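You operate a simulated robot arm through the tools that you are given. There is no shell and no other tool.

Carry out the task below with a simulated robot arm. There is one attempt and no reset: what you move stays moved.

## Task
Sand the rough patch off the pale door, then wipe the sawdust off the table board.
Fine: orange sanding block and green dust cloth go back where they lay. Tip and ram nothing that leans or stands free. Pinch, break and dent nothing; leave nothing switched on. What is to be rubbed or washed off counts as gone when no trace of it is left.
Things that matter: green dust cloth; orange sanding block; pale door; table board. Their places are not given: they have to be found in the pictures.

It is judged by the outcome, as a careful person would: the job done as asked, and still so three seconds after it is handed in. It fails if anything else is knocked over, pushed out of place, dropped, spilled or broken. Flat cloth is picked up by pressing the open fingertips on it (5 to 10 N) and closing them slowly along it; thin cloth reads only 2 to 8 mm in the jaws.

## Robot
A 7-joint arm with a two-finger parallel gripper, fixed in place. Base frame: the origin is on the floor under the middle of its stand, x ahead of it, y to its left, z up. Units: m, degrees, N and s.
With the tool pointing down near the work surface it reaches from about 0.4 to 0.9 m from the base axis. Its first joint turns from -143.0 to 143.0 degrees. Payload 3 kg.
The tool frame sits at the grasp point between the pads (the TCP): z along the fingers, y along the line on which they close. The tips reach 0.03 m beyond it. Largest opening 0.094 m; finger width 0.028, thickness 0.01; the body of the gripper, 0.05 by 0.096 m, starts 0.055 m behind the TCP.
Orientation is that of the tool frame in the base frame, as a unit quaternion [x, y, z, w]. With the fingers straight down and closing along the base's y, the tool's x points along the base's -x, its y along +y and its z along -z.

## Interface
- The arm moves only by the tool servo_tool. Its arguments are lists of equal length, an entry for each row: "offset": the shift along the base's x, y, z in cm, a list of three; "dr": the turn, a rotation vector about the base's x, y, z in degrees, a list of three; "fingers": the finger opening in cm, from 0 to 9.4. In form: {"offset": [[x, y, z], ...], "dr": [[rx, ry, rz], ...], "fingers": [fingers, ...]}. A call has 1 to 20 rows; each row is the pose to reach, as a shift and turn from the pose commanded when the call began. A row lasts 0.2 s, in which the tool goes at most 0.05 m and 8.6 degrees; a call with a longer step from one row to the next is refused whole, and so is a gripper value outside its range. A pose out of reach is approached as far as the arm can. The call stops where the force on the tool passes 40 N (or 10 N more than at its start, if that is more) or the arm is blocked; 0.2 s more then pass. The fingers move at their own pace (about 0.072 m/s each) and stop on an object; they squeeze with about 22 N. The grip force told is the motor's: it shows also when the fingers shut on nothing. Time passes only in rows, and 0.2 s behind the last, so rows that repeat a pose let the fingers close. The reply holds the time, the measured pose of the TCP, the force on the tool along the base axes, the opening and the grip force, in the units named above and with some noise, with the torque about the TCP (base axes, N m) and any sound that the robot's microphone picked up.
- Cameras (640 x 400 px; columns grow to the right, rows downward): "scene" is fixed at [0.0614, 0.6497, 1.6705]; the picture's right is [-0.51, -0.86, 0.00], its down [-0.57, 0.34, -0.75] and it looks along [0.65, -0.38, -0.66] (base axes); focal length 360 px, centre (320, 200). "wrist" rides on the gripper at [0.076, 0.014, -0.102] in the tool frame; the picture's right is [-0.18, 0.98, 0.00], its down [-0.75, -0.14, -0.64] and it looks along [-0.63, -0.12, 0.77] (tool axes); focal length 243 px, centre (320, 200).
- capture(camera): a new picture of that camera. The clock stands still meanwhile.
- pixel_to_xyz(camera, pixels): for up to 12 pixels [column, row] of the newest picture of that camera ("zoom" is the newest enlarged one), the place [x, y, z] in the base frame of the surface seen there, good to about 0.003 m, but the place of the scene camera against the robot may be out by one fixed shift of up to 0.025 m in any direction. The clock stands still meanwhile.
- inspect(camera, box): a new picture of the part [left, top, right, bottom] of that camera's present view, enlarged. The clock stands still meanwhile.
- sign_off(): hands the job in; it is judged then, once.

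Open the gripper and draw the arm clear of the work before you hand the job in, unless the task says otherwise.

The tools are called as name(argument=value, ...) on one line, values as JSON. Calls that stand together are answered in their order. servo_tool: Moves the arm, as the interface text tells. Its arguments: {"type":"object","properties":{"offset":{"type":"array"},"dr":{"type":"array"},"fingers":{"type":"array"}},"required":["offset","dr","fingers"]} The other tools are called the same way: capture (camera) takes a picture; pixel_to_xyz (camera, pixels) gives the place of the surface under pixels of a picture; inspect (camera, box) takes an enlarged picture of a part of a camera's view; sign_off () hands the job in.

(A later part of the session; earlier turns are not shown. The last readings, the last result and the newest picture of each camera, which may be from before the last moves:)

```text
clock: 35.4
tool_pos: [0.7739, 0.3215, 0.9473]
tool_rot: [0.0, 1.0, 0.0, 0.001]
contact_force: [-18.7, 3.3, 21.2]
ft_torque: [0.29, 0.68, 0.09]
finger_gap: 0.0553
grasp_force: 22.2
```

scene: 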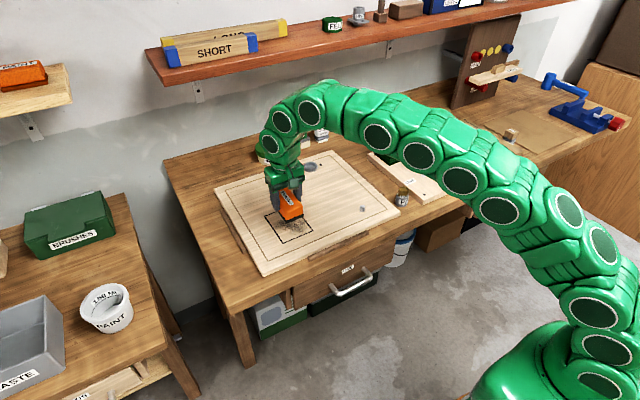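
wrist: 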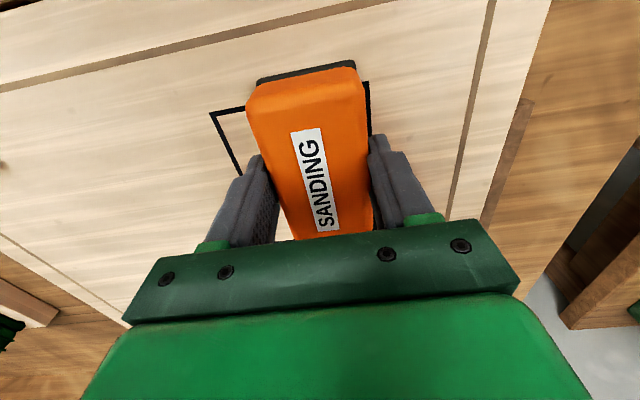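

The whole frame has been covered. I lift 6 cm and move left to look at the patch area.

servo_tool(offset=[[0, 0, 1], [0, 0, 3], [-1, 2, 5], [-3, 5, 6], [-5, 8, 6], [-7, 11, 6], [-9, 14, 6], [-9.5, 17, 6], [-9.5, 20, 6], [-9.5, 22, 6], [-9.5, 23.5, 6], [-9.5, 23.5, 6]], dr=[[0, 0, 0], [0, 0, 0], [0, 0, 0], [0, 0, 0], [0, 0, 0], [0, 0, 0], [0, 0, 0], [0, 0, 0], [0, 0, 0], [0, 0, 0], [0, 0, 0], [0, 0, 0]], fingers=[4.4, 4.4, 4.4, 4.4, 4.4, 4.4, 4.4, 4.4, 4.4, 4.4, 4.4, 4.4])

capture(camera="wrist")

inspect(camera="scene", box=[240, 180, 340, 260])

inspect(camera="wrist", box=[0, 100, 220, 300])

```text
clock: 38.0
tool_pos: [0.6799, 0.5561, 1.0052]
tool_rot: [-0.001, 1.0, 0.001, 0.002]
contact_force: [0.7, 0.1, -0.5]
ft_torque: [-0.01, 0.0, -0.01]
finger_gap: 0.0555
grasp_force: 21.8
```

```text
taken
```

wrist: 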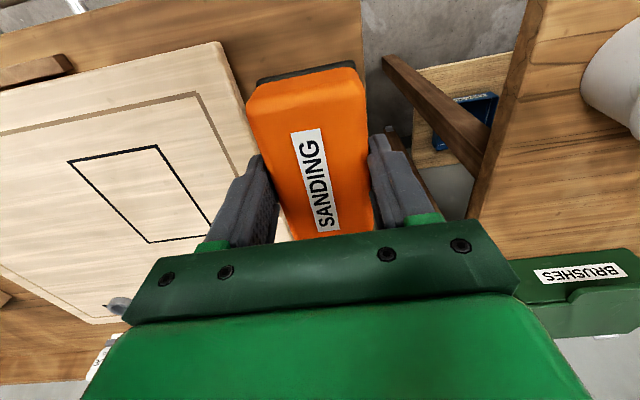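

```text
5.00 times, centred on (290, 220) of scene
```

zoom: 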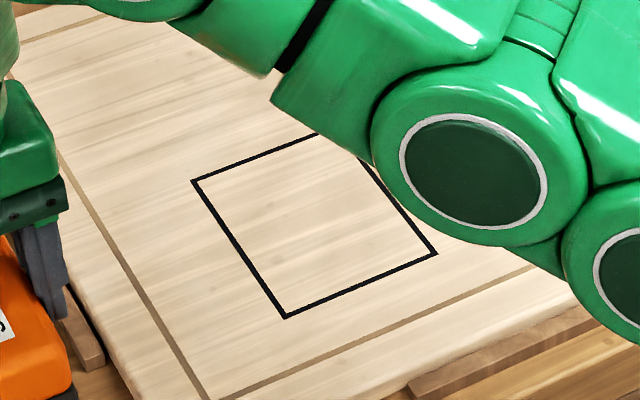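

```text
2.00 times, centred on (110, 200) of wrist
```

zoom: 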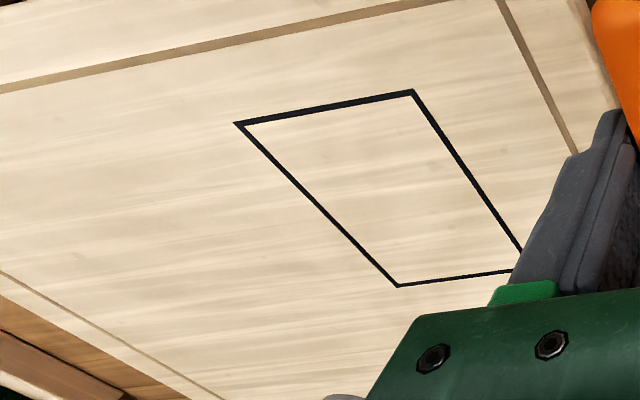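

The frame looks clean; I enlarge more to look for faint traces and check the door hasn't shifted.

inspect(camera="wrist", box=[60, 135, 220, 245])

pixel_to_xyz(camera="wrist", pixels=[[69, 161], [157, 147], [148, 242], [216, 44], [198, 94]])

```text
3.64 times, centred on (140, 190) of wrist
```

zoom: 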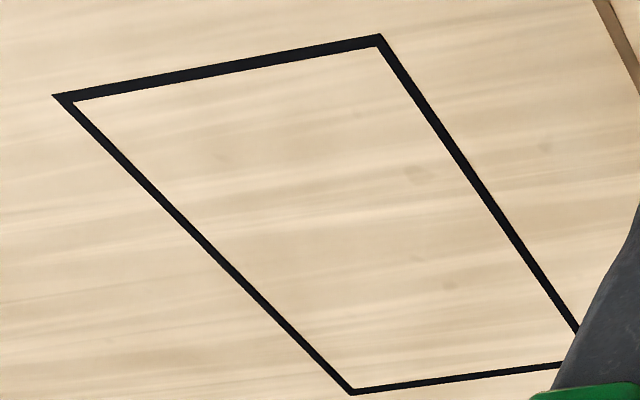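

```text
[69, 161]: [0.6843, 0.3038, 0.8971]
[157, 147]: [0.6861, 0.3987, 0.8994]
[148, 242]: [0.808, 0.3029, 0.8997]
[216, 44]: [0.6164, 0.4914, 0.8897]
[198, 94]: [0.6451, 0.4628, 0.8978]
```

The frame is clean and the door hasn't moved. I lower the block back to its place: x −0.35 cm, down 7 cm first.

servo_tool(offset=[[-0.35, 0, -1.5], [-0.35, 0, -3.5], [-0.35, 0, -5.5], [-0.35, 0, -6.7], [-0.35, 0, -7.2], [-0.35, 0, -7.2]], dr=[[0, 0, 0], [0, 0, 0], [0, 0, 0], [0, 0, 0], [0, 0, 0], [0, 0, 0]], fingers=[4.4, 4.4, 4.4, 4.4, 4.4, 4.4])

```text
clock: 39.4
tool_pos: [0.6755, 0.556, 0.9337]
tool_rot: [0.0, 1.0, 0.001, 0.001]
contact_force: [-0.4, -0.2, -0.6]
ft_torque: [0.03, -0.01, -0.02]
finger_gap: 0.0555
grasp_force: 22.0
```

At TCP z 0.934 there is no contact yet; I lower in small steps towards 0.929.

servo_tool(offset=[[0, 0, -0.1], [0, 0, -0.2], [0, 0, -0.3], [0, 0, -0.4], [0, 0, -0.4]], dr=[[0, 0, 0], [0, 0, 0], [0, 0, 0], [0, 0, 0], [0, 0, 0]], fingers=[4.4, 4.4, 4.4, 4.4, 4.4])

capture(camera="wrist")

pixel_to_xyz(camera="wrist", pixels=[[312, 150], [318, 170], [340, 150], [300, 130], [262, 78], [348, 65]])

```text
clock: 40.5
tool_pos: [0.6756, 0.5563, 0.9297]
tool_rot: [0.0, 1.0, 0.001, 0.002]
contact_force: [0.6, -0.1, -0.9]
ft_torque: [0.01, 0.0, -0.02]
finger_gap: 0.0554
grasp_force: 22.2
```

```text
taken
```

wrist: 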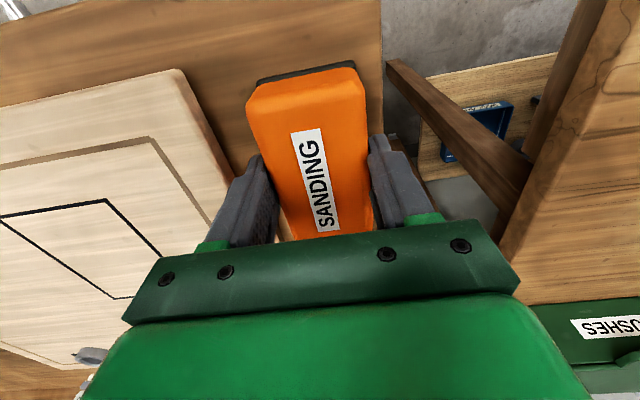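

```text
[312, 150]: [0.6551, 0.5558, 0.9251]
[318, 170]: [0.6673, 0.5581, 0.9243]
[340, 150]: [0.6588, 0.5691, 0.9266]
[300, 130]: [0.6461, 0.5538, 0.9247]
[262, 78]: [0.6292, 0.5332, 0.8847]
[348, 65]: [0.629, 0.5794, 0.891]
```

Top reads 0.925, right at resting height. One more millimetre in half-millimetre steps to confirm contact.

servo_tool(offset=[[0, 0, -0.05], [0, 0, -0.1], [0, 0, -0.1]], dr=[[0, 0, 0], [0, 0, 0], [0, 0, 0]], fingers=[4.4, 4.4, 4.4])

```text
clock: 41.4
tool_pos: [0.6753, 0.5563, 0.9298]
tool_rot: [0.0, 1.0, 0.0, 0.002]
contact_force: [-0.2, 0.6, -1.5]
ft_torque: [0.01, -0.01, -0.02]
finger_gap: 0.0555
grasp_force: 21.6
```

servo_tool(offset=[[0, 0, -0.05], [0, 0, -0.1], [0, 0, -0.1]], dr=[[0, 0, 0], [0, 0, 0], [0, 0, 0]], fingers=[4.4, 4.4, 4.4])

```text
clock: 42.1
tool_pos: [0.6769, 0.5569, 0.929]
tool_rot: [0.0, 1.0, 0.0, 0.002]
contact_force: [-3.7, 0.9, 3.9]
ft_torque: [0.19, 0.19, 0.09]
finger_gap: 0.0558
grasp_force: 22.6
```

Contact at 3.9 N: the block stands on the bench. I open the fingers to 7.6 cm and rise straight up.

servo_tool(offset=[[0, 0, 0.02], [0, 0, 0.05], [0, 0, 0.05], [0, 0, 0.05], [0, 0, 1], [0, 0, 3], [0, 0, 6], [0, 0, 8], [0, 0, 8]], dr=[[0, 0, 0], [0, 0, 0], [0, 0, 0], [0, 0, 0], [0, 0, 0], [0, 0, 0], [0, 0, 0], [0, 0, 0], [0, 0, 0]], fingers=[5.6, 6.4, 7.2, 7.6, 7.6, 7.6, 7.6, 7.6, 7.6])

capture(camera="wrist")

pixel_to_xyz(camera="wrist", pixels=[[273, 75], [346, 62], [303, 170], [355, 163], [318, 115], [276, 55], [342, 43]])

```text
clock: 44.1
tool_pos: [0.6764, 0.5578, 1.0072]
tool_rot: [0.001, 1.0, 0.001, 0.001]
contact_force: [0.7, -0.3, 0.6]
ft_torque: [-0.01, 0.04, 0.01]
finger_gap: 0.0761
grasp_force: 0.0
```

```text
taken
```

wrist: 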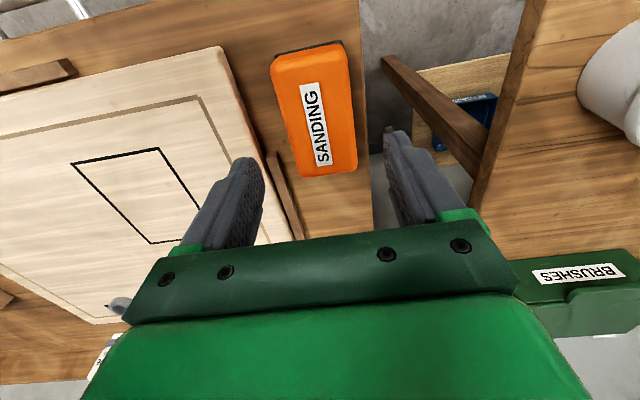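

```text
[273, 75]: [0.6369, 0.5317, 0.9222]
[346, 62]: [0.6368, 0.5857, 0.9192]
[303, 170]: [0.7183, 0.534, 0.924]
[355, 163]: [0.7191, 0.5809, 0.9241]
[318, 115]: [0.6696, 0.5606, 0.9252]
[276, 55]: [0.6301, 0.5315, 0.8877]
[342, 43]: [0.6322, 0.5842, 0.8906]
```

The block is back where it lay. Now I travel with clearance (z≈1.12) to the right side for a look at the cloth and the table board.

servo_tool(offset=[[-2, -1, 3], [-4, -4, 6], [-6, -8, 9], [-8, -12, 11], [-10, -16, 11], [-11, -20, 11], [-12, -24, 11], [-12, -28, 11], [-12, -32, 11], [-12, -36, 11], [-12, -40, 11], [-12, -44, 11], [-12, -48, 11], [-12, -52, 11], [-12, -56, 11], [-12, -60, 11], [-12, -64, 11], [-12, -66, 11], [-12, -66, 11]], dr=[[0, 0, 0], [0, 0, 0], [0, 0, 0], [0, 0, 0], [0, 0, 0], [0, 0, 0], [0, 0, 0], [0, 0, 0], [0, 0, 0], [0, 0, 0], [0, 0, 0], [0, 0, 0], [0, 0, 0], [0, 0, 0], [0, 0, 0], [0, 0, 0], [0, 0, 0], [0, 0, 0], [0, 0, 0]], fingers=[7.6, 8.5, 9.4, 9.4, 9.4, 9.4, 9.4, 9.4, 9.4, 9.4, 9.4, 9.4, 9.4, 9.4, 9.4, 9.4, 9.4, 9.4, 9.4])

capture(camera="wrist")

capture(camera="scene")

```text
refused: row 3 steps farther than a row can; nothing moved
```

```text
taken
```

wrist: 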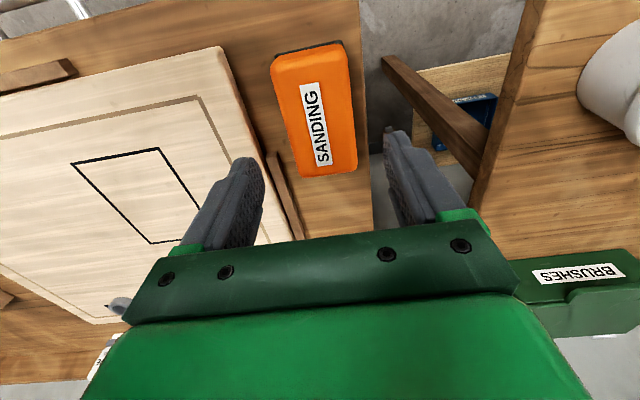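

```text
taken
```

scene: 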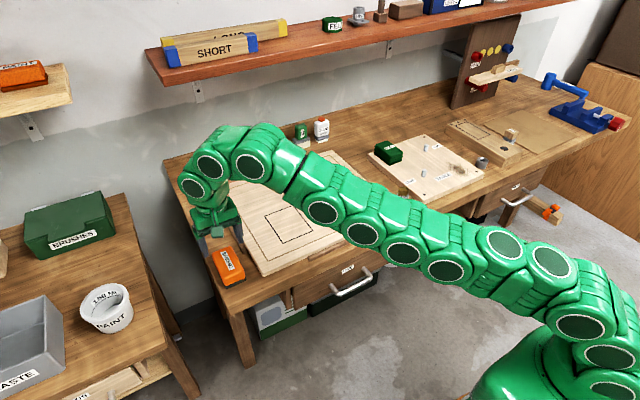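

The call was refused for a step slightly over 5 cm; I resend the travel with smaller steps.

servo_tool(offset=[[-2, -1, 3], [-4, -4, 6], [-5.5, -7, 8.5], [-7, -10.5, 10.5], [-9, -14.5, 11], [-10.5, -18.5, 11], [-12, -22.5, 11], [-12, -26.5, 11], [-12, -31, 11], [-12, -35.5, 11], [-12, -40, 11], [-12, -44.5, 11], [-12, -49, 11], [-12, -53.5, 11], [-12, -58, 11], [-12, -62, 11], [-12, -65, 11], [-12, -66, 11], [-12, -66, 11]], dr=[[0, 0, 0], [0, 0, 0], [0, 0, 0], [0, 0, 0], [0, 0, 0], [0, 0, 0], [0, 0, 0], [0, 0, 0], [0, 0, 0], [0, 0, 0], [0, 0, 0], [0, 0, 0], [0, 0, 0], [0, 0, 0], [0, 0, 0], [0, 0, 0], [0, 0, 0], [0, 0, 0], [0, 0, 0]], fingers=[7.6, 8.5, 9.4, 9.4, 9.4, 9.4, 9.4, 9.4, 9.4, 9.4, 9.4, 9.4, 9.4, 9.4, 9.4, 9.4, 9.4, 9.4, 9.4])

capture(camera="wrist")

capture(camera="scene")

```text
clock: 48.1
tool_pos: [0.5545, -0.1033, 1.1191]
tool_rot: [0.001, 1.0, 0.001, 0.001]
contact_force: [-0.2, -0.2, 0.7]
ft_torque: [-0.03, 0.0, 0.03]
finger_gap: 0.0941
grasp_force: 0.0
```

```text
taken
```

wrist: 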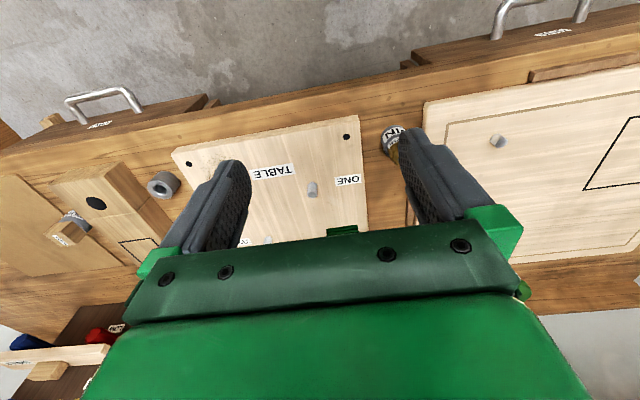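

```text
taken
```

scene: 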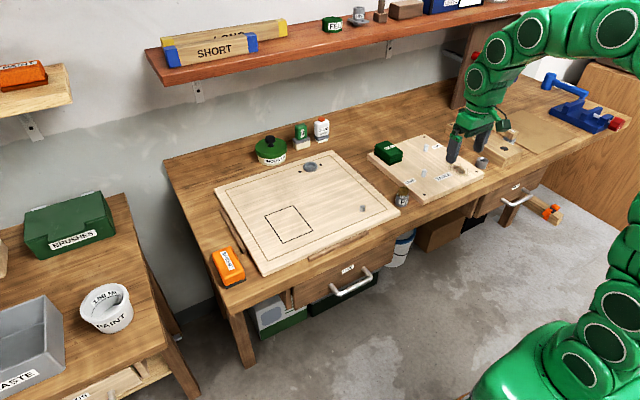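

The patch on the door reads clean in the scene view too. The cloth is hidden behind the gripper in the wrist view, so I draw back toward the base and up.

servo_tool(offset=[[-4, 0, 0], [-8, 0, 2], [-11, 0, 5], [-13, 0, 8], [-13, 0, 8]], dr=[[0, 0, 0], [0, 0, 0], [0, 0, 0], [0, 0, 0], [0, 0, 0]], fingers=[9.4, 9.4, 9.4, 9.4, 9.4])

capture(camera="wrist")

inspect(camera="scene", box=[350, 110, 520, 220])

inspect(camera="scene", box=[240, 190, 340, 260])

```text
clock: 49.4
tool_pos: [0.4262, -0.1044, 1.1996]
tool_rot: [0.0, 1.0, 0.001, 0.001]
contact_force: [0.3, 0.0, 0.7]
ft_torque: [0.03, 0.0, -0.04]
finger_gap: 0.0939
grasp_force: 0.1
```

```text
taken
```

wrist: 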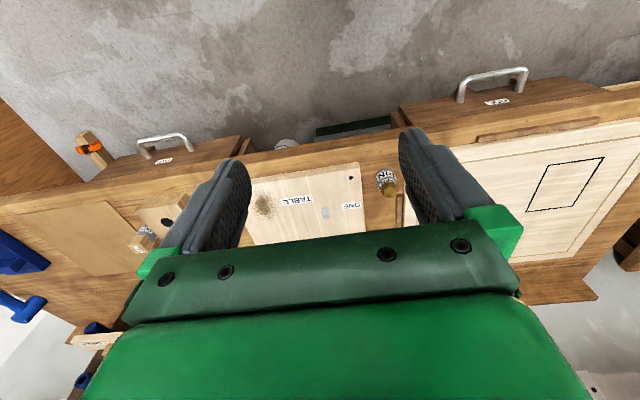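

```text
3.64 times, centred on (435, 165) of scene
```

zoom: 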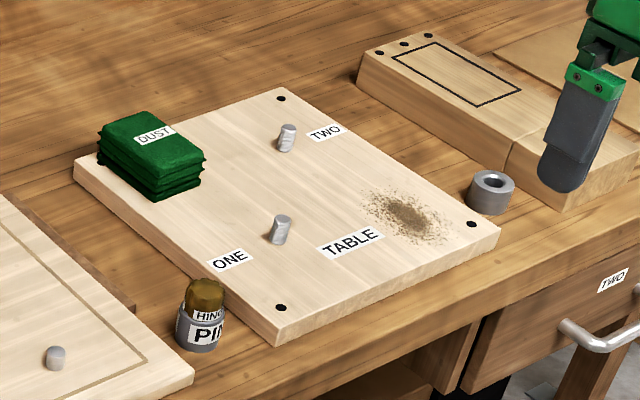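

```text
5.71 times, centred on (290, 225) of scene
```

zoom: 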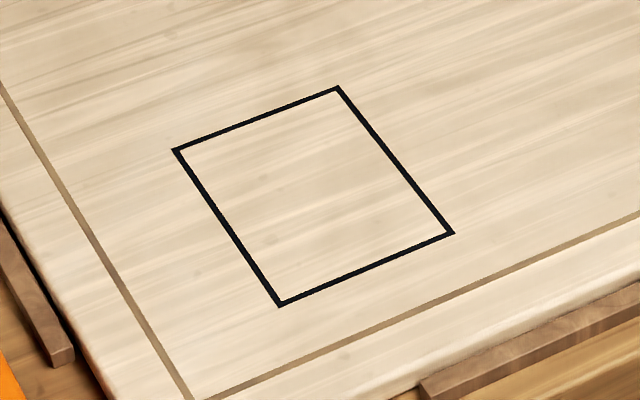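

The patch is fully gone. The cloth is a folded stack at the back-left of the table board; I zoom and measure it, along with the sawdust and the pins ONE and TWO.

inspect(camera="scene", box=[360, 130, 420, 175])

pixel_to_xyz(camera="zoom", pixels=[[320, 200], [300, 150], [250, 200], [350, 250], [420, 190], [330, 300], [250, 230], [440, 250]])

inspect(camera="scene", box=[420, 140, 510, 200])

pixel_to_xyz(camera="scene", pixels=[[424, 173], [426, 148], [445, 170], [446, 182], [459, 178], [452, 170], [483, 162], [471, 182], [405, 194], [402, 199], [488, 173], [412, 202]])

```text
8.89 times, centred on (390, 152) of scene
```

zoom: 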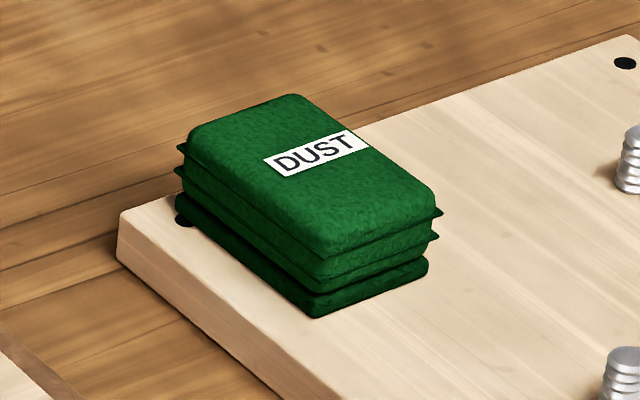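

```text
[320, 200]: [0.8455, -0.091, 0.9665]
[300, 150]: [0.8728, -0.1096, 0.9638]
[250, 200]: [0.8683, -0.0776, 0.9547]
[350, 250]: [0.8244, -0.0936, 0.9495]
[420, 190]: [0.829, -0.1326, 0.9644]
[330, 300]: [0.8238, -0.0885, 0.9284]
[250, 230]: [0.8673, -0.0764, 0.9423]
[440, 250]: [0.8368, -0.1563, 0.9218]
```

```text
6.67 times, centred on (465, 170) of scene
```

zoom: 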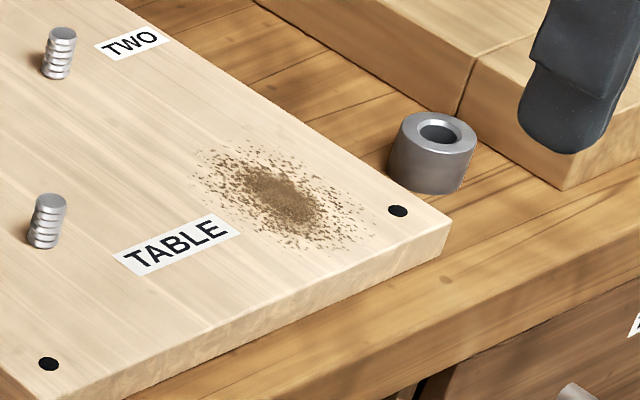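

```text
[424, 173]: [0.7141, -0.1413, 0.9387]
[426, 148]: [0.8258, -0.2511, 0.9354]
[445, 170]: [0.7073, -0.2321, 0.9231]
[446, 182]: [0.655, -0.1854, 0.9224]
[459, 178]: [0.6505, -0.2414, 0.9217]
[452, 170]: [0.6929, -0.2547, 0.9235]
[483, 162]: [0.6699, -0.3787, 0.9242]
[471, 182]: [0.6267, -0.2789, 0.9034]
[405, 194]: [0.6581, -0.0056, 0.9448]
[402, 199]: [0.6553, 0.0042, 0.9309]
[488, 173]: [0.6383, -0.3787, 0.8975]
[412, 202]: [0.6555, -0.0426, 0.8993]
```

Cloth top is about z 0.949 (corrected), centre about (0.835, −0.105). Before moving over it I check where the shelf front edge is, since the wrist may come near it.

pixel_to_xyz(camera="scene", pixels=[[300, 62], [400, 38], [190, 80], [340, 55], [440, 22], [320, 130], [302, 132], [270, 150], [480, 90], [465, 60], [333, 25], [215, 55]])

servo_tool(offset=[[4, 0, 0], [8, 0, 0], [12, 0, -1], [16, 0, -2], [20, 0, -3], [24, 0, -5], [28, 0, -7]], dr=[[0, 0, 0], [0, 0, 0], [0, 0, 0], [0, 0, 0], [0, 0, 0], [0, 0, 0], [0, 0, 0]], fingers=[9.4, 9.4, 9.4, 9.4, 9.4, 9.4, 9.4])

capture(camera="wrist")

```text
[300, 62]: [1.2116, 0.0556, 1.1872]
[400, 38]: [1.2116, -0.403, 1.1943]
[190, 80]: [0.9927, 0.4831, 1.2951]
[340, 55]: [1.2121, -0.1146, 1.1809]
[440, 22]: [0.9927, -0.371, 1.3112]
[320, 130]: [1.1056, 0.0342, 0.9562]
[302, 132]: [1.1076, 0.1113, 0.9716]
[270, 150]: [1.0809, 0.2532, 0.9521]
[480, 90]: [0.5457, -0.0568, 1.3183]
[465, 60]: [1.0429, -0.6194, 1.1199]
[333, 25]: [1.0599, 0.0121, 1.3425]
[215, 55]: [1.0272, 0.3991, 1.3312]
```

```text
clock: 51.0
tool_pos: [0.7071, -0.1019, 1.1268]
tool_rot: [0.0, 1.0, 0.001, 0.003]
contact_force: [-0.3, 0.4, 0.6]
ft_torque: [-0.01, -0.02, -0.05]
finger_gap: 0.0939
grasp_force: 0.0
```

```text
taken
```

wrist: 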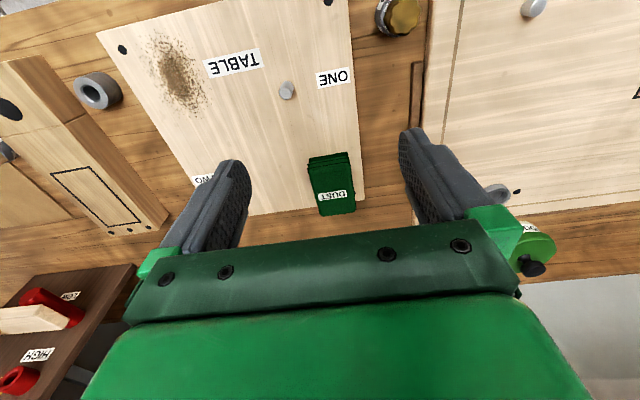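

Shelf front edge is at x≈0.98, z≈1.28, so a tool at x≈0.835 stays clear. The cloth now shows at (332,182); I zoom and measure it.

inspect(camera="wrist", box=[280, 135, 380, 225])

pixel_to_xyz(camera="wrist", pixels=[[308, 158], [349, 153], [320, 214], [356, 210], [332, 185], [312, 175], [350, 170], [310, 168], [348, 160], [330, 205], [325, 160], [287, 88]])

inspect(camera="wrist", box=[60, 10, 360, 200])

pixel_to_xyz(camera="wrist", pixels=[[177, 75], [150, 40], [195, 45], [205, 110], [170, 110], [122, 49], [97, 90], [101, 36], [327, 2], [208, 180], [262, 62], [195, 70]])

```text
4.44 times, centred on (330, 180) of wrist
```

zoom: 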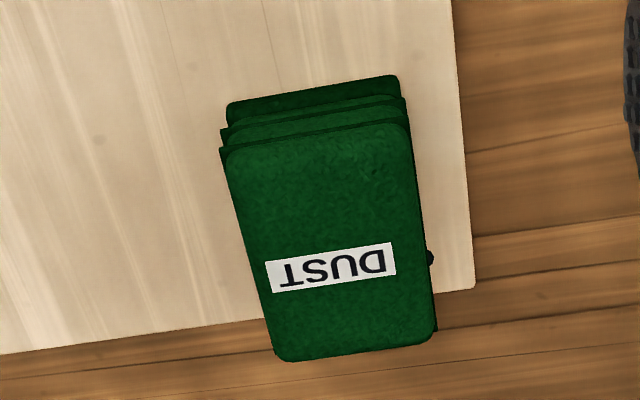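

```text
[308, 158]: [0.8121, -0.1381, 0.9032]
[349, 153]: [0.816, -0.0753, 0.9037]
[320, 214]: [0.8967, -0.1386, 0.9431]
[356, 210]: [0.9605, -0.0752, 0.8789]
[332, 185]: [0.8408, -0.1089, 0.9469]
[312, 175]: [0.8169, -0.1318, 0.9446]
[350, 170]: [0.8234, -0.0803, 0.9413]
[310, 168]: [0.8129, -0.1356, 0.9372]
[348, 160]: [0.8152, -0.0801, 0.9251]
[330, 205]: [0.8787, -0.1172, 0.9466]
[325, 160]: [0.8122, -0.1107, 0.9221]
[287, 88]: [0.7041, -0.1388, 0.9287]
```

```text
2.11 times, centred on (210, 105) of wrist
```

zoom: 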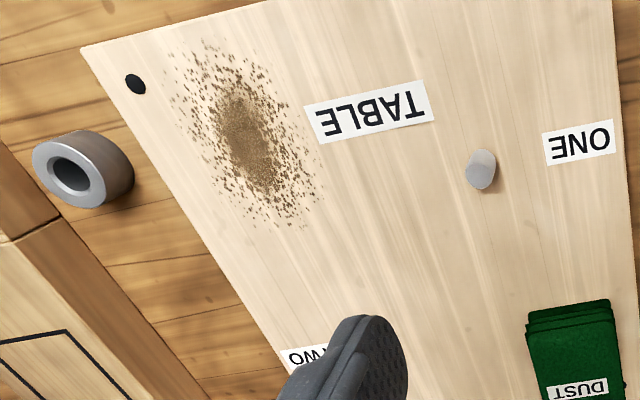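

```text
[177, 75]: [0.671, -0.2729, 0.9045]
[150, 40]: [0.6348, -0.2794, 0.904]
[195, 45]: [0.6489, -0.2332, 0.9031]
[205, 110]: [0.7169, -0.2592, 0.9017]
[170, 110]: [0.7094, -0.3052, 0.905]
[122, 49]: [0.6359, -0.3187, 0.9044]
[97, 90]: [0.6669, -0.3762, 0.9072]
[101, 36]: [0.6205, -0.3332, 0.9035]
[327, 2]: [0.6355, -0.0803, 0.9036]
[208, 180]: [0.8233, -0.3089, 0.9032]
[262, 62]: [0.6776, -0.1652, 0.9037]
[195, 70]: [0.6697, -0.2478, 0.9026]
```

The cloth stack spans x 0.812–0.898, y −0.138 to −0.079, z 0.904–0.946. I move above it at about (0.853, −0.108, 1.03) for a closer look.

servo_tool(offset=[[3, 0, -2], [6, -0.3, -4], [9, -0.6, -6], [12, -0.6, -8], [14, -0.6, -9.5], [14.6, -0.6, -10], [14.6, -0.6, -10]], dr=[[0, 0, 0], [0, 0, 0], [0, 0, 0], [0, 0, 0], [0, 0, 0], [0, 0, 0], [0, 0, 0]], fingers=[9.4, 9.4, 9.4, 9.0, 8.6, 8.4, 8.4])

capture(camera="wrist")

capture(camera="scene")

```text
clock: 52.5
tool_pos: [0.8533, -0.1104, 1.0279]
tool_rot: [0.0, 1.0, 0.0, 0.002]
contact_force: [-0.2, 0.8, -0.7]
ft_torque: [-0.02, 0.01, 0.0]
finger_gap: 0.0838
grasp_force: 0.0
```

```text
taken
```

wrist: 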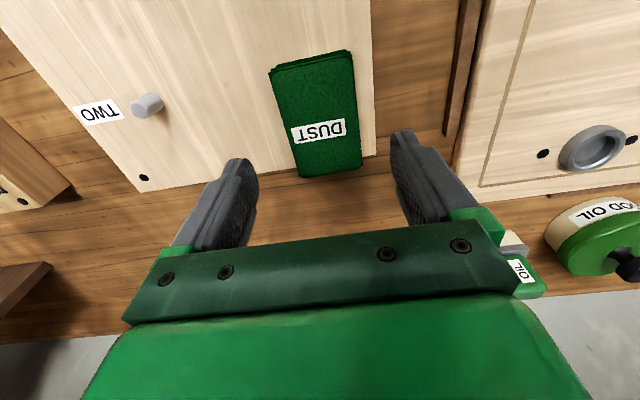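

```text
taken
```

scene: 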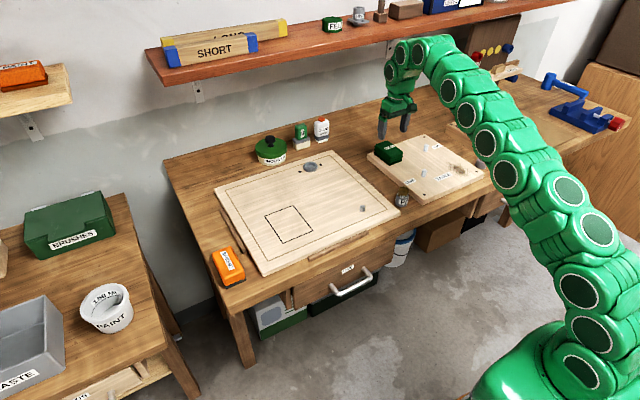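

Nice view of the cloth at (317,115). I measure its corners and check how near the wrist is to the shelf.

pixel_to_xyz(camera="wrist", pixels=[[272, 73], [350, 57], [300, 172], [359, 163], [318, 115], [270, 66], [348, 50], [280, 110], [356, 110], [290, 150], [358, 140], [365, 155]])

pixel_to_xyz(camera="scene", pixels=[[400, 50], [390, 60], [390, 75], [420, 45], [395, 100], [400, 70]])

inspect(camera="wrist", box=[240, 30, 400, 190])

```text
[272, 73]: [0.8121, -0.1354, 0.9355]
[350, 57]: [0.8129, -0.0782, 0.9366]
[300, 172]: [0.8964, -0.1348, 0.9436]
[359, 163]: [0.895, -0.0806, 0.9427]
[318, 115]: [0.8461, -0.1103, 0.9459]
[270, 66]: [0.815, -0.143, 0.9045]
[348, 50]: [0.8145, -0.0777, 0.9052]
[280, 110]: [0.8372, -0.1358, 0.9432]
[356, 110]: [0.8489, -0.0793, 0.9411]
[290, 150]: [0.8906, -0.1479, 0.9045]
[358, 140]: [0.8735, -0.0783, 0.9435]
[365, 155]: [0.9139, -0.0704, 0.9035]
```

```text
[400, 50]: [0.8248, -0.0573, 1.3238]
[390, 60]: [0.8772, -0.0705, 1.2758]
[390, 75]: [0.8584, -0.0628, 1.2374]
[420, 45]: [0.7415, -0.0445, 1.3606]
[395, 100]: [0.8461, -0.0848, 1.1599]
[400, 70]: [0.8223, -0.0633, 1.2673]
```

```text
2.50 times, centred on (320, 110) of wrist
```

zoom: 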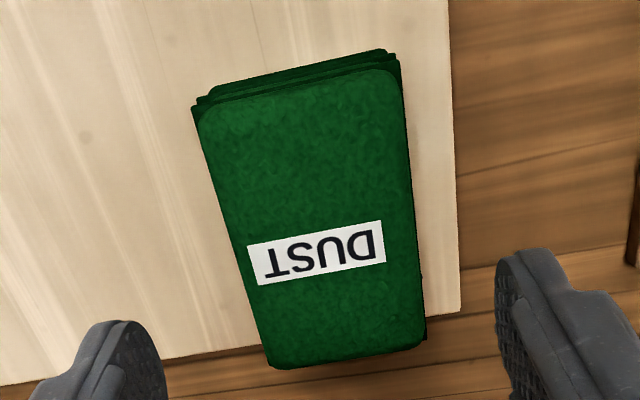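

Cloth centre (0.8545, −0.1075), width 5.7 cm, aligned with x, and the wrist is ~10 cm clear of the shelf. I descend to TCP z≈0.944 (tips 1 cm above the board).

servo_tool(offset=[[0.1, 0.2, -2.5], [0.1, 0.2, -5], [0.1, 0.2, -7], [0.1, 0.2, -8], [0.1, 0.2, -8.4], [0.1, 0.2, -8.4]], dr=[[0, 0, 0], [0, 0, 0], [0, 0, 0], [0, 0, 0], [0, 0, 0], [0, 0, 0]], fingers=[8.4, 8.4, 8.4, 8.4, 8.4, 8.4])

capture(camera="wrist")

inspect(camera="scene", box=[340, 80, 460, 190])

```text
clock: 54.0
tool_pos: [0.8531, -0.1075, 0.943]
tool_rot: [0.0, 1.0, 0.002, 0.002]
contact_force: [-0.2, 0.2, 0.7]
ft_torque: [0.01, 0.01, -0.01]
finger_gap: 0.0843
grasp_force: 0.1
```

```text
taken
```

wrist: 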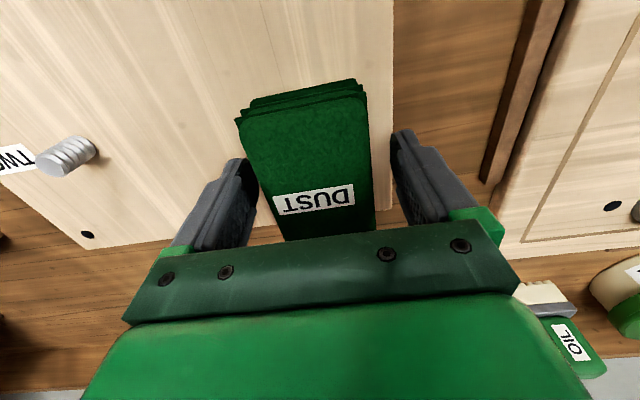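

```text
3.64 times, centred on (400, 135) of scene
```

zoom: 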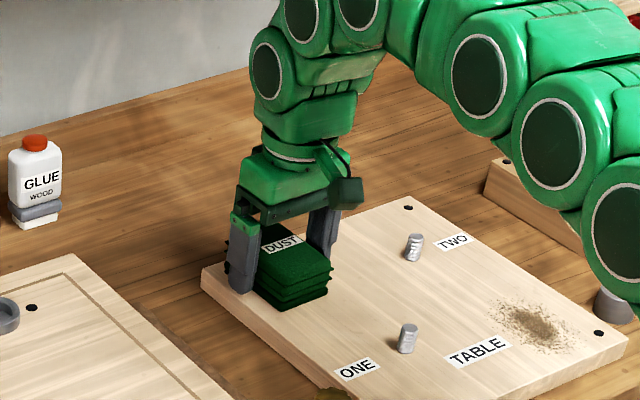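

Fingers straddle the stack. I close slowly.

servo_tool(offset=[[0, 0, 0], [0, 0, 0], [0, 0, 0], [0, 0, 0], [0, 0, 0], [0, 0, 0], [0, 0, 0]], dr=[[0, 0, 0], [0, 0, 0], [0, 0, 0], [0, 0, 0], [0, 0, 0], [0, 0, 0], [0, 0, 0]], fingers=[7.4, 6.6, 6.0, 5.4, 4.8, 4.8, 4.8])

capture(camera="wrist")

```text
clock: 55.5
tool_pos: [0.8533, -0.1073, 0.946]
tool_rot: [0.001, 1.0, 0.0, 0.002]
contact_force: [-0.5, -0.1, 0.9]
ft_torque: [0.03, -0.01, 0.02]
finger_gap: 0.0635
grasp_force: 21.9
```

```text
taken
```

wrist: 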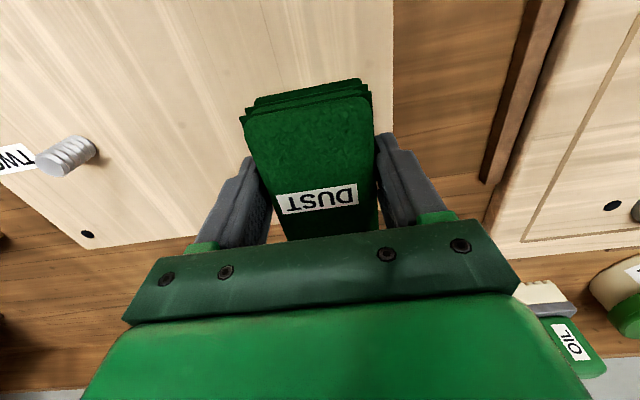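

Held at 6.35 cm with 22 N; the stack centred itself ~2 mm toward +y. I lift slowly 2 cm and check it follows.

servo_tool(offset=[[0, 0, 0.3], [0, 0, 0.6], [0, 0, 1.0], [0, 0, 1.5], [0, 0, 2.0], [0, 0, 2.0]], dr=[[0, 0, 0], [0, 0, 0], [0, 0, 0], [0, 0, 0], [0, 0, 0], [0, 0, 0]], fingers=[4.8, 4.8, 4.8, 4.8, 4.8, 4.8])

capture(camera="wrist")

inspect(camera="scene", box=[340, 80, 460, 190])

pixel_to_xyz(camera="wrist", pixels=[[310, 160], [300, 130], [340, 140], [310, 185], [244, 122], [370, 90]])

```text
clock: 57.0
tool_pos: [0.8536, -0.1094, 0.9648]
tool_rot: [0.0, 1.0, 0.001, 0.002]
contact_force: [0.2, -0.4, -0.7]
ft_torque: [0.02, 0.01, 0.01]
finger_gap: 0.064
grasp_force: 21.8
```

```text
taken
```

wrist: 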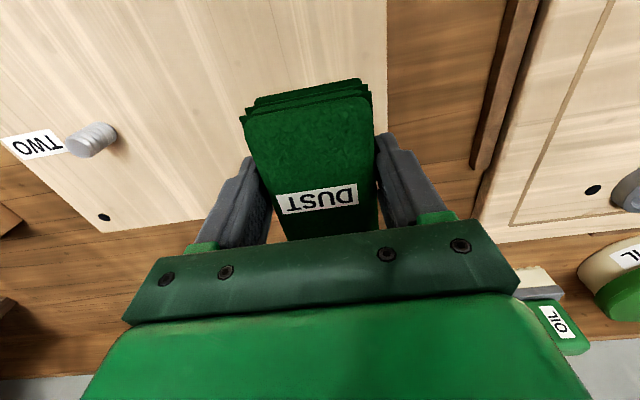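

```text
3.64 times, centred on (400, 135) of scene
```

zoom: 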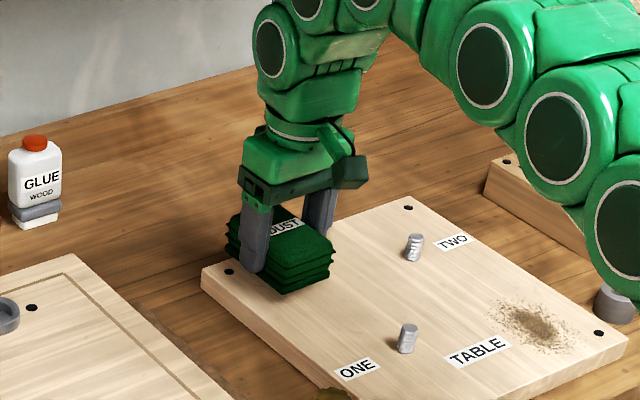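

```text
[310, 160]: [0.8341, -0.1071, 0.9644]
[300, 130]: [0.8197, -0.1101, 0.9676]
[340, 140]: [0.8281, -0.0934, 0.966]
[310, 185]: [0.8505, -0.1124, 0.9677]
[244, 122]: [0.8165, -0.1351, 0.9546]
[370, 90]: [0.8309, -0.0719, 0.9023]
```

The whole stack came up (top 0.966). I raise to TCP z≈1.02 so its bottom clears the pins, and carry it to above the sawdust at (0.672, −0.272).

servo_tool(offset=[[0, 0, 2], [0, 0, 4], [0, 0, 5.5], [-2, -1.8, 5.5], [-4, -3.6, 5.5], [-6, -5.4, 5.5], [-8, -7.2, 5.5], [-10, -9, 5.5], [-12, -10.8, 5.5], [-14, -12.6, 5.5], [-16, -14.4, 5.5], [-17.5, -15.8, 5.5], [-18.2, -16.4, 5.5], [-18.2, -16.4, 5.5]], dr=[[0, 0, 0], [0, 0, 0], [0, 0, 0], [0, 0, 0], [0, 0, 0], [0, 0, 0], [0, 0, 0], [0, 0, 0], [0, 0, 0], [0, 0, 0], [0, 0, 0], [0, 0, 0], [0, 0, 0], [0, 0, 0]], fingers=[4.8, 4.8, 4.8, 4.8, 4.8, 4.8, 4.8, 4.8, 4.8, 4.8, 4.8, 4.8, 4.8, 4.8])

capture(camera="wrist")

capture(camera="scene")

```text
clock: 60.0
tool_pos: [0.671, -0.2736, 1.0194]
tool_rot: [0.0, 1.0, 0.001, 0.002]
contact_force: [-0.4, 0.0, -0.1]
ft_torque: [0.03, -0.01, 0.0]
finger_gap: 0.0637
grasp_force: 22.5
```

```text
taken
```

wrist: 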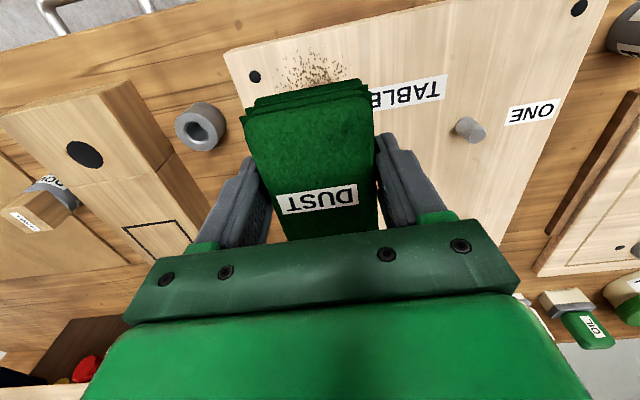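

```text
taken
```

scene: 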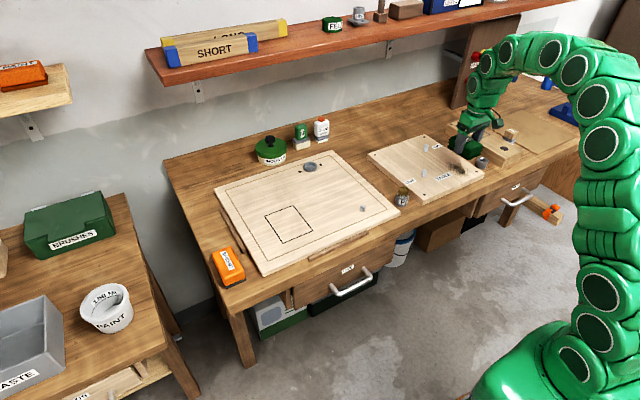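

The cloth hangs over the sawdust. I measure the nearby metal ring (200,127), hole and pins so the wiping stays clear.

pixel_to_xyz(camera="wrist", pixels=[[200, 127], [224, 118], [215, 110], [178, 125], [226, 60], [310, 72], [285, 65], [345, 60], [255, 77], [470, 128], [238, 105], [375, 90]])

inspect(camera="scene", box=[400, 100, 540, 200])

```text
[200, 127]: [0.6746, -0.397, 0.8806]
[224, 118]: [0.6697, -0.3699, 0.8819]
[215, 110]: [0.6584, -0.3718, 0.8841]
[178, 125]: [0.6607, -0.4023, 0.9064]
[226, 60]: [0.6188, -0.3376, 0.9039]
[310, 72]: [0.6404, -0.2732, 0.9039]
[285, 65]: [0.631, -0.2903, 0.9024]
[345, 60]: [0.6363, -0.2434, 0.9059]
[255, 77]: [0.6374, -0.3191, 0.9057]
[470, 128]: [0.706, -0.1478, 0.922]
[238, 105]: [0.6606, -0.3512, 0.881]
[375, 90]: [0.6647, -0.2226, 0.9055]
```

```text
4.00 times, centred on (470, 150) of scene
```

zoom: 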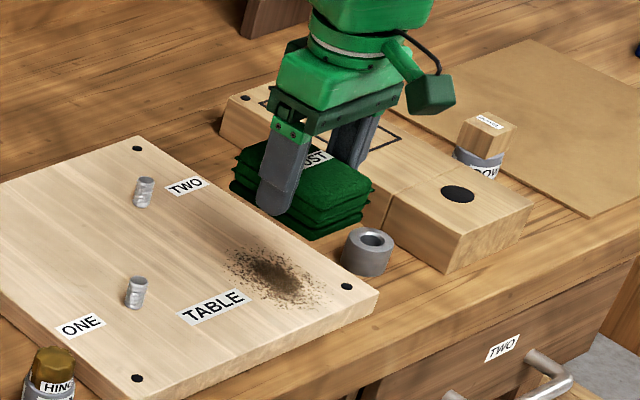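

The ring sits at y≈−0.368 and beyond, outside the board, top 0.906; the cloth edge will stay at y ≥ −0.335. I descend to just above the board.

servo_tool(offset=[[0, 0, -2.5], [0, 0, -5], [0, 0, -6.5], [0, 0, -7.0], [0, 0, -7.0]], dr=[[0, 0, 0], [0, 0, 0], [0, 0, 0], [0, 0, 0], [0, 0, 0]], fingers=[4.8, 4.8, 4.8, 4.8, 4.8])

servo_tool(offset=[[0, 0, -0.1], [0, 0, -0.2], [0, 0, -0.3], [0, 0, -0.3]], dr=[[0, 0, 0], [0, 0, 0], [0, 0, 0], [0, 0, 0]], fingers=[4.8, 4.8, 4.8, 4.8])

```text
clock: 61.1
tool_pos: [0.6718, -0.2705, 0.9476]
tool_rot: [0.0, 1.0, 0.001, 0.001]
contact_force: [0.2, -0.2, -0.8]
ft_torque: [-0.01, -0.03, 0.02]
finger_gap: 0.0636
grasp_force: 22.1
```

```text
clock: 62.1
tool_pos: [0.6718, -0.272, 0.9462]
tool_rot: [0.0, 1.0, 0.001, 0.002]
contact_force: [0.4, 0.1, -1.1]
ft_torque: [0.04, 0.01, 0.02]
finger_gap: 0.0637
grasp_force: 21.8
```

No contact yet; I continue down in half-millimetre steps.

servo_tool(offset=[[0, 0, -0.05], [0, 0, -0.1], [0, 0, -0.1]], dr=[[0, 0, 0], [0, 0, 0], [0, 0, 0]], fingers=[4.8, 4.8, 4.8])

servo_tool(offset=[[0, 0, -0.05], [0, 0, -0.05]], dr=[[0, 0, 0], [0, 0, 0]], fingers=[4.8, 4.8])

```text
clock: 63.0
tool_pos: [0.6706, -0.2718, 0.9452]
tool_rot: [0.0, 1.0, 0.001, 0.002]
contact_force: [0.5, 1.0, 0.2]
ft_torque: [0.0, 0.01, 0.02]
finger_gap: 0.064
grasp_force: 22.6
```

```text
clock: 63.5
tool_pos: [0.6714, -0.2712, 0.9438]
tool_rot: [0.001, 1.0, 0.0, 0.002]
contact_force: [0.1, -0.9, 0.1]
ft_torque: [-0.01, -0.01, -0.01]
finger_gap: 0.0636
grasp_force: 21.8
```

servo_tool(offset=[[0, 0, -0.05], [0, 0, -0.1], [0, 0, -0.1]], dr=[[0, 0, 0], [0, 0, 0], [0, 0, 0]], fingers=[4.8, 4.8, 4.8])

```text
clock: 64.3
tool_pos: [0.6724, -0.2704, 0.9445]
tool_rot: [0.0, 1.0, 0.002, 0.001]
contact_force: [-4.3, -0.9, 11.6]
ft_torque: [-0.01, 0.07, -0.02]
finger_gap: 0.0636
grasp_force: 22.1
```

Contact at ~11 N. I ease off slightly and make the first wiping strokes along x at the centre and the left side.

servo_tool(offset=[[0, 0, 0.03], [1, 0, 0.03], [2, 0, 0.03], [2.8, 0, 0.03], [1.8, 0, 0.03], [0.8, 0, 0.03], [-0.2, 0, 0.03], [-1.2, 0, 0.03], [-2, 0, 0.03], [-2, 1, 0.03], [-2, 2, 0.03], [-1, 2, 0.03], [0, 2, 0.03], [1, 2, 0.03], [2, 2, 0.03], [2.8, 2, 0.03]], dr=[[0, 0, 0], [0, 0, 0], [0, 0, 0], [0, 0, 0], [0, 0, 0], [0, 0, 0], [0, 0, 0], [0, 0, 0], [0, 0, 0], [0, 0, 0], [0, 0, 0], [0, 0, 0], [0, 0, 0], [0, 0, 0], [0, 0, 0], [0, 0, 0]], fingers=[4.8, 4.8, 4.8, 4.8, 4.8, 4.8, 4.8, 4.8, 4.8, 4.8, 4.8, 4.8, 4.8, 4.8, 4.8, 4.8])

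capture(camera="wrist")

inspect(camera="scene", box=[400, 110, 540, 210])

```text
clock: 67.8
tool_pos: [0.6985, -0.2513, 0.944]
tool_rot: [0.0, 1.0, 0.0, 0.002]
contact_force: [-2.8, -0.1, 6.3]
ft_torque: [0.06, 0.35, 0.01]
finger_gap: 0.0637
grasp_force: 22.1
```

```text
taken
```

wrist: 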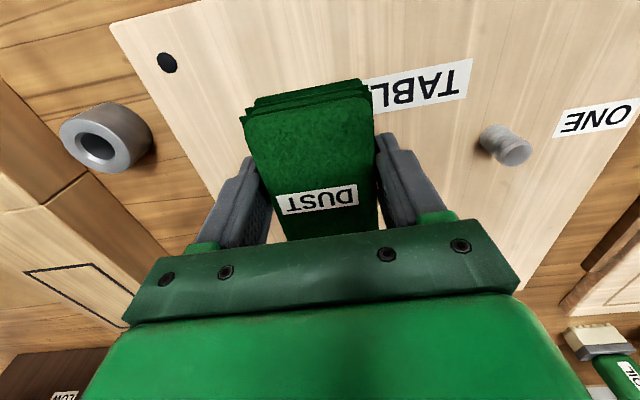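

```text
4.00 times, centred on (470, 160) of scene
```

zoom: 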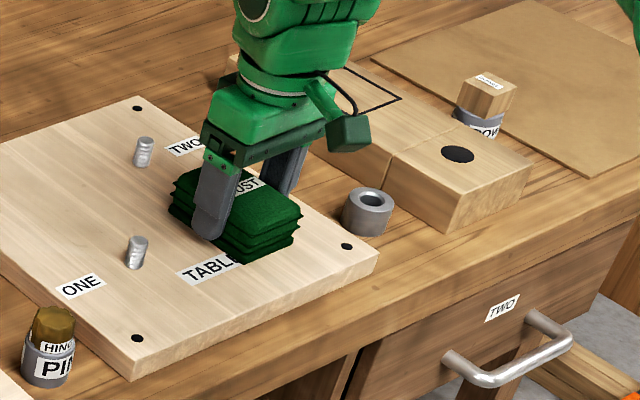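

Most dust is gone with ~6 N. I continue over the left fringe and then the right side of the dusty area (cloth edge to y≈−0.331).

servo_tool(offset=[[0, 1.2, 0], [-1, 1.2, 0], [-2, 1.2, 0], [-3, 1.2, 0], [-4, 1.2, 0], [-4.8, 1.2, 0], [-4.8, 0, 0], [-4.8, -1.2, 0], [-4.8, -2.4, 0], [-4.8, -3.6, 0], [-3.8, -3.6, 0], [-2.8, -3.6, 0], [-1.8, -3.6, 0], [-0.8, -3.6, 0], [0.2, -3.6, 0], [0.2, -4.7, 0], [-1, -4.7, 0], [-2.2, -4.7, 0], [-3.4, -4.7, 0], [-4.6, -4.7, 0]], dr=[[0, 0, 0], [0, 0, 0], [0, 0, 0], [0, 0, 0], [0, 0, 0], [0, 0, 0], [0, 0, 0], [0, 0, 0], [0, 0, 0], [0, 0, 0], [0, 0, 0], [0, 0, 0], [0, 0, 0], [0, 0, 0], [0, 0, 0], [0, 0, 0], [0, 0, 0], [0, 0, 0], [0, 0, 0], [0, 0, 0]], fingers=[4.8, 4.8, 4.8, 4.8, 4.8, 4.8, 4.8, 4.8, 4.8, 4.8, 4.8, 4.8, 4.8, 4.8, 4.8, 4.8, 4.8, 4.8, 4.8, 4.8])

```text
clock: 72.0
tool_pos: [0.6533, -0.2994, 0.9452]
tool_rot: [0.0, 1.0, 0.0, 0.003]
contact_force: [-1.1, 0.2, -0.9]
ft_torque: [-0.02, -0.02, 0.01]
finger_gap: 0.0638
grasp_force: 22.2
```

Contact was lost on the last stretch (force −0.9 N). I check what is left on the board before re-pressing.

capture(camera="wrist")

inspect(camera="scene", box=[400, 110, 540, 210])

servo_tool(offset=[[0, 0, -0.05], [0, 0, -0.1], [0, 0, -0.1]], dr=[[0, 0, 0], [0, 0, 0], [0, 0, 0]], fingers=[4.8, 4.8, 4.8])

```text
taken
```

wrist: 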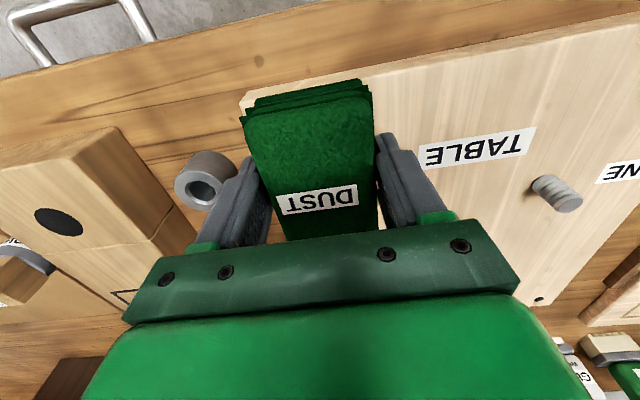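

```text
4.00 times, centred on (470, 160) of scene
```

zoom: 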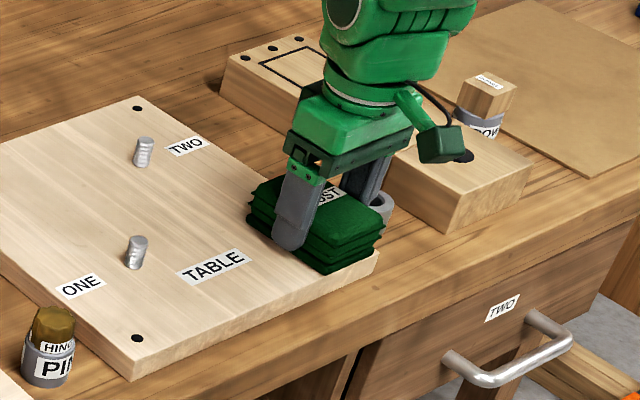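

```text
clock: 72.8
tool_pos: [0.6538, -0.2983, 0.9439]
tool_rot: [0.0, 1.0, 0.002, 0.001]
contact_force: [0.1, 0.6, 2.2]
ft_torque: [0.0, 0.08, 0.0]
finger_gap: 0.0636
grasp_force: 22.3
```

The visible board is clean. I press slightly more and stroke again over the right and middle parts to make sure.

servo_tool(offset=[[0, 0, -0.05], [1, 0, -0.05], [2, 0, -0.05], [3, 0, -0.05], [4, 0, -0.05], [5, 0, -0.05], [5, 1.2, -0.05], [4, 1.2, -0.05], [3, 1.2, -0.05], [2, 1.2, -0.05], [1, 1.2, -0.05], [0, 1.2, -0.05], [0, 2.4, -0.05], [1, 2.4, -0.05], [2, 2.4, -0.05], [3, 2.4, -0.05], [4, 2.4, -0.05], [5, 2.4, -0.05]], dr=[[0, 0, 0], [0, 0, 0], [0, 0, 0], [0, 0, 0], [0, 0, 0], [0, 0, 0], [0, 0, 0], [0, 0, 0], [0, 0, 0], [0, 0, 0], [0, 0, 0], [0, 0, 0], [0, 0, 0], [0, 0, 0], [0, 0, 0], [0, 0, 0], [0, 0, 0], [0, 0, 0]], fingers=[4.8, 4.8, 4.8, 4.8, 4.8, 4.8, 4.8, 4.8, 4.8, 4.8, 4.8, 4.8, 4.8, 4.8, 4.8, 4.8, 4.8, 4.8])

```text
clock: 76.5
tool_pos: [0.7039, -0.2746, 0.9424]
tool_rot: [0.0, 1.0, 0.001, 0.002]
contact_force: [-0.2, 0.6, -0.3]
ft_torque: [0.0, 0.01, 0.01]
finger_gap: 0.0638
grasp_force: 21.8
```

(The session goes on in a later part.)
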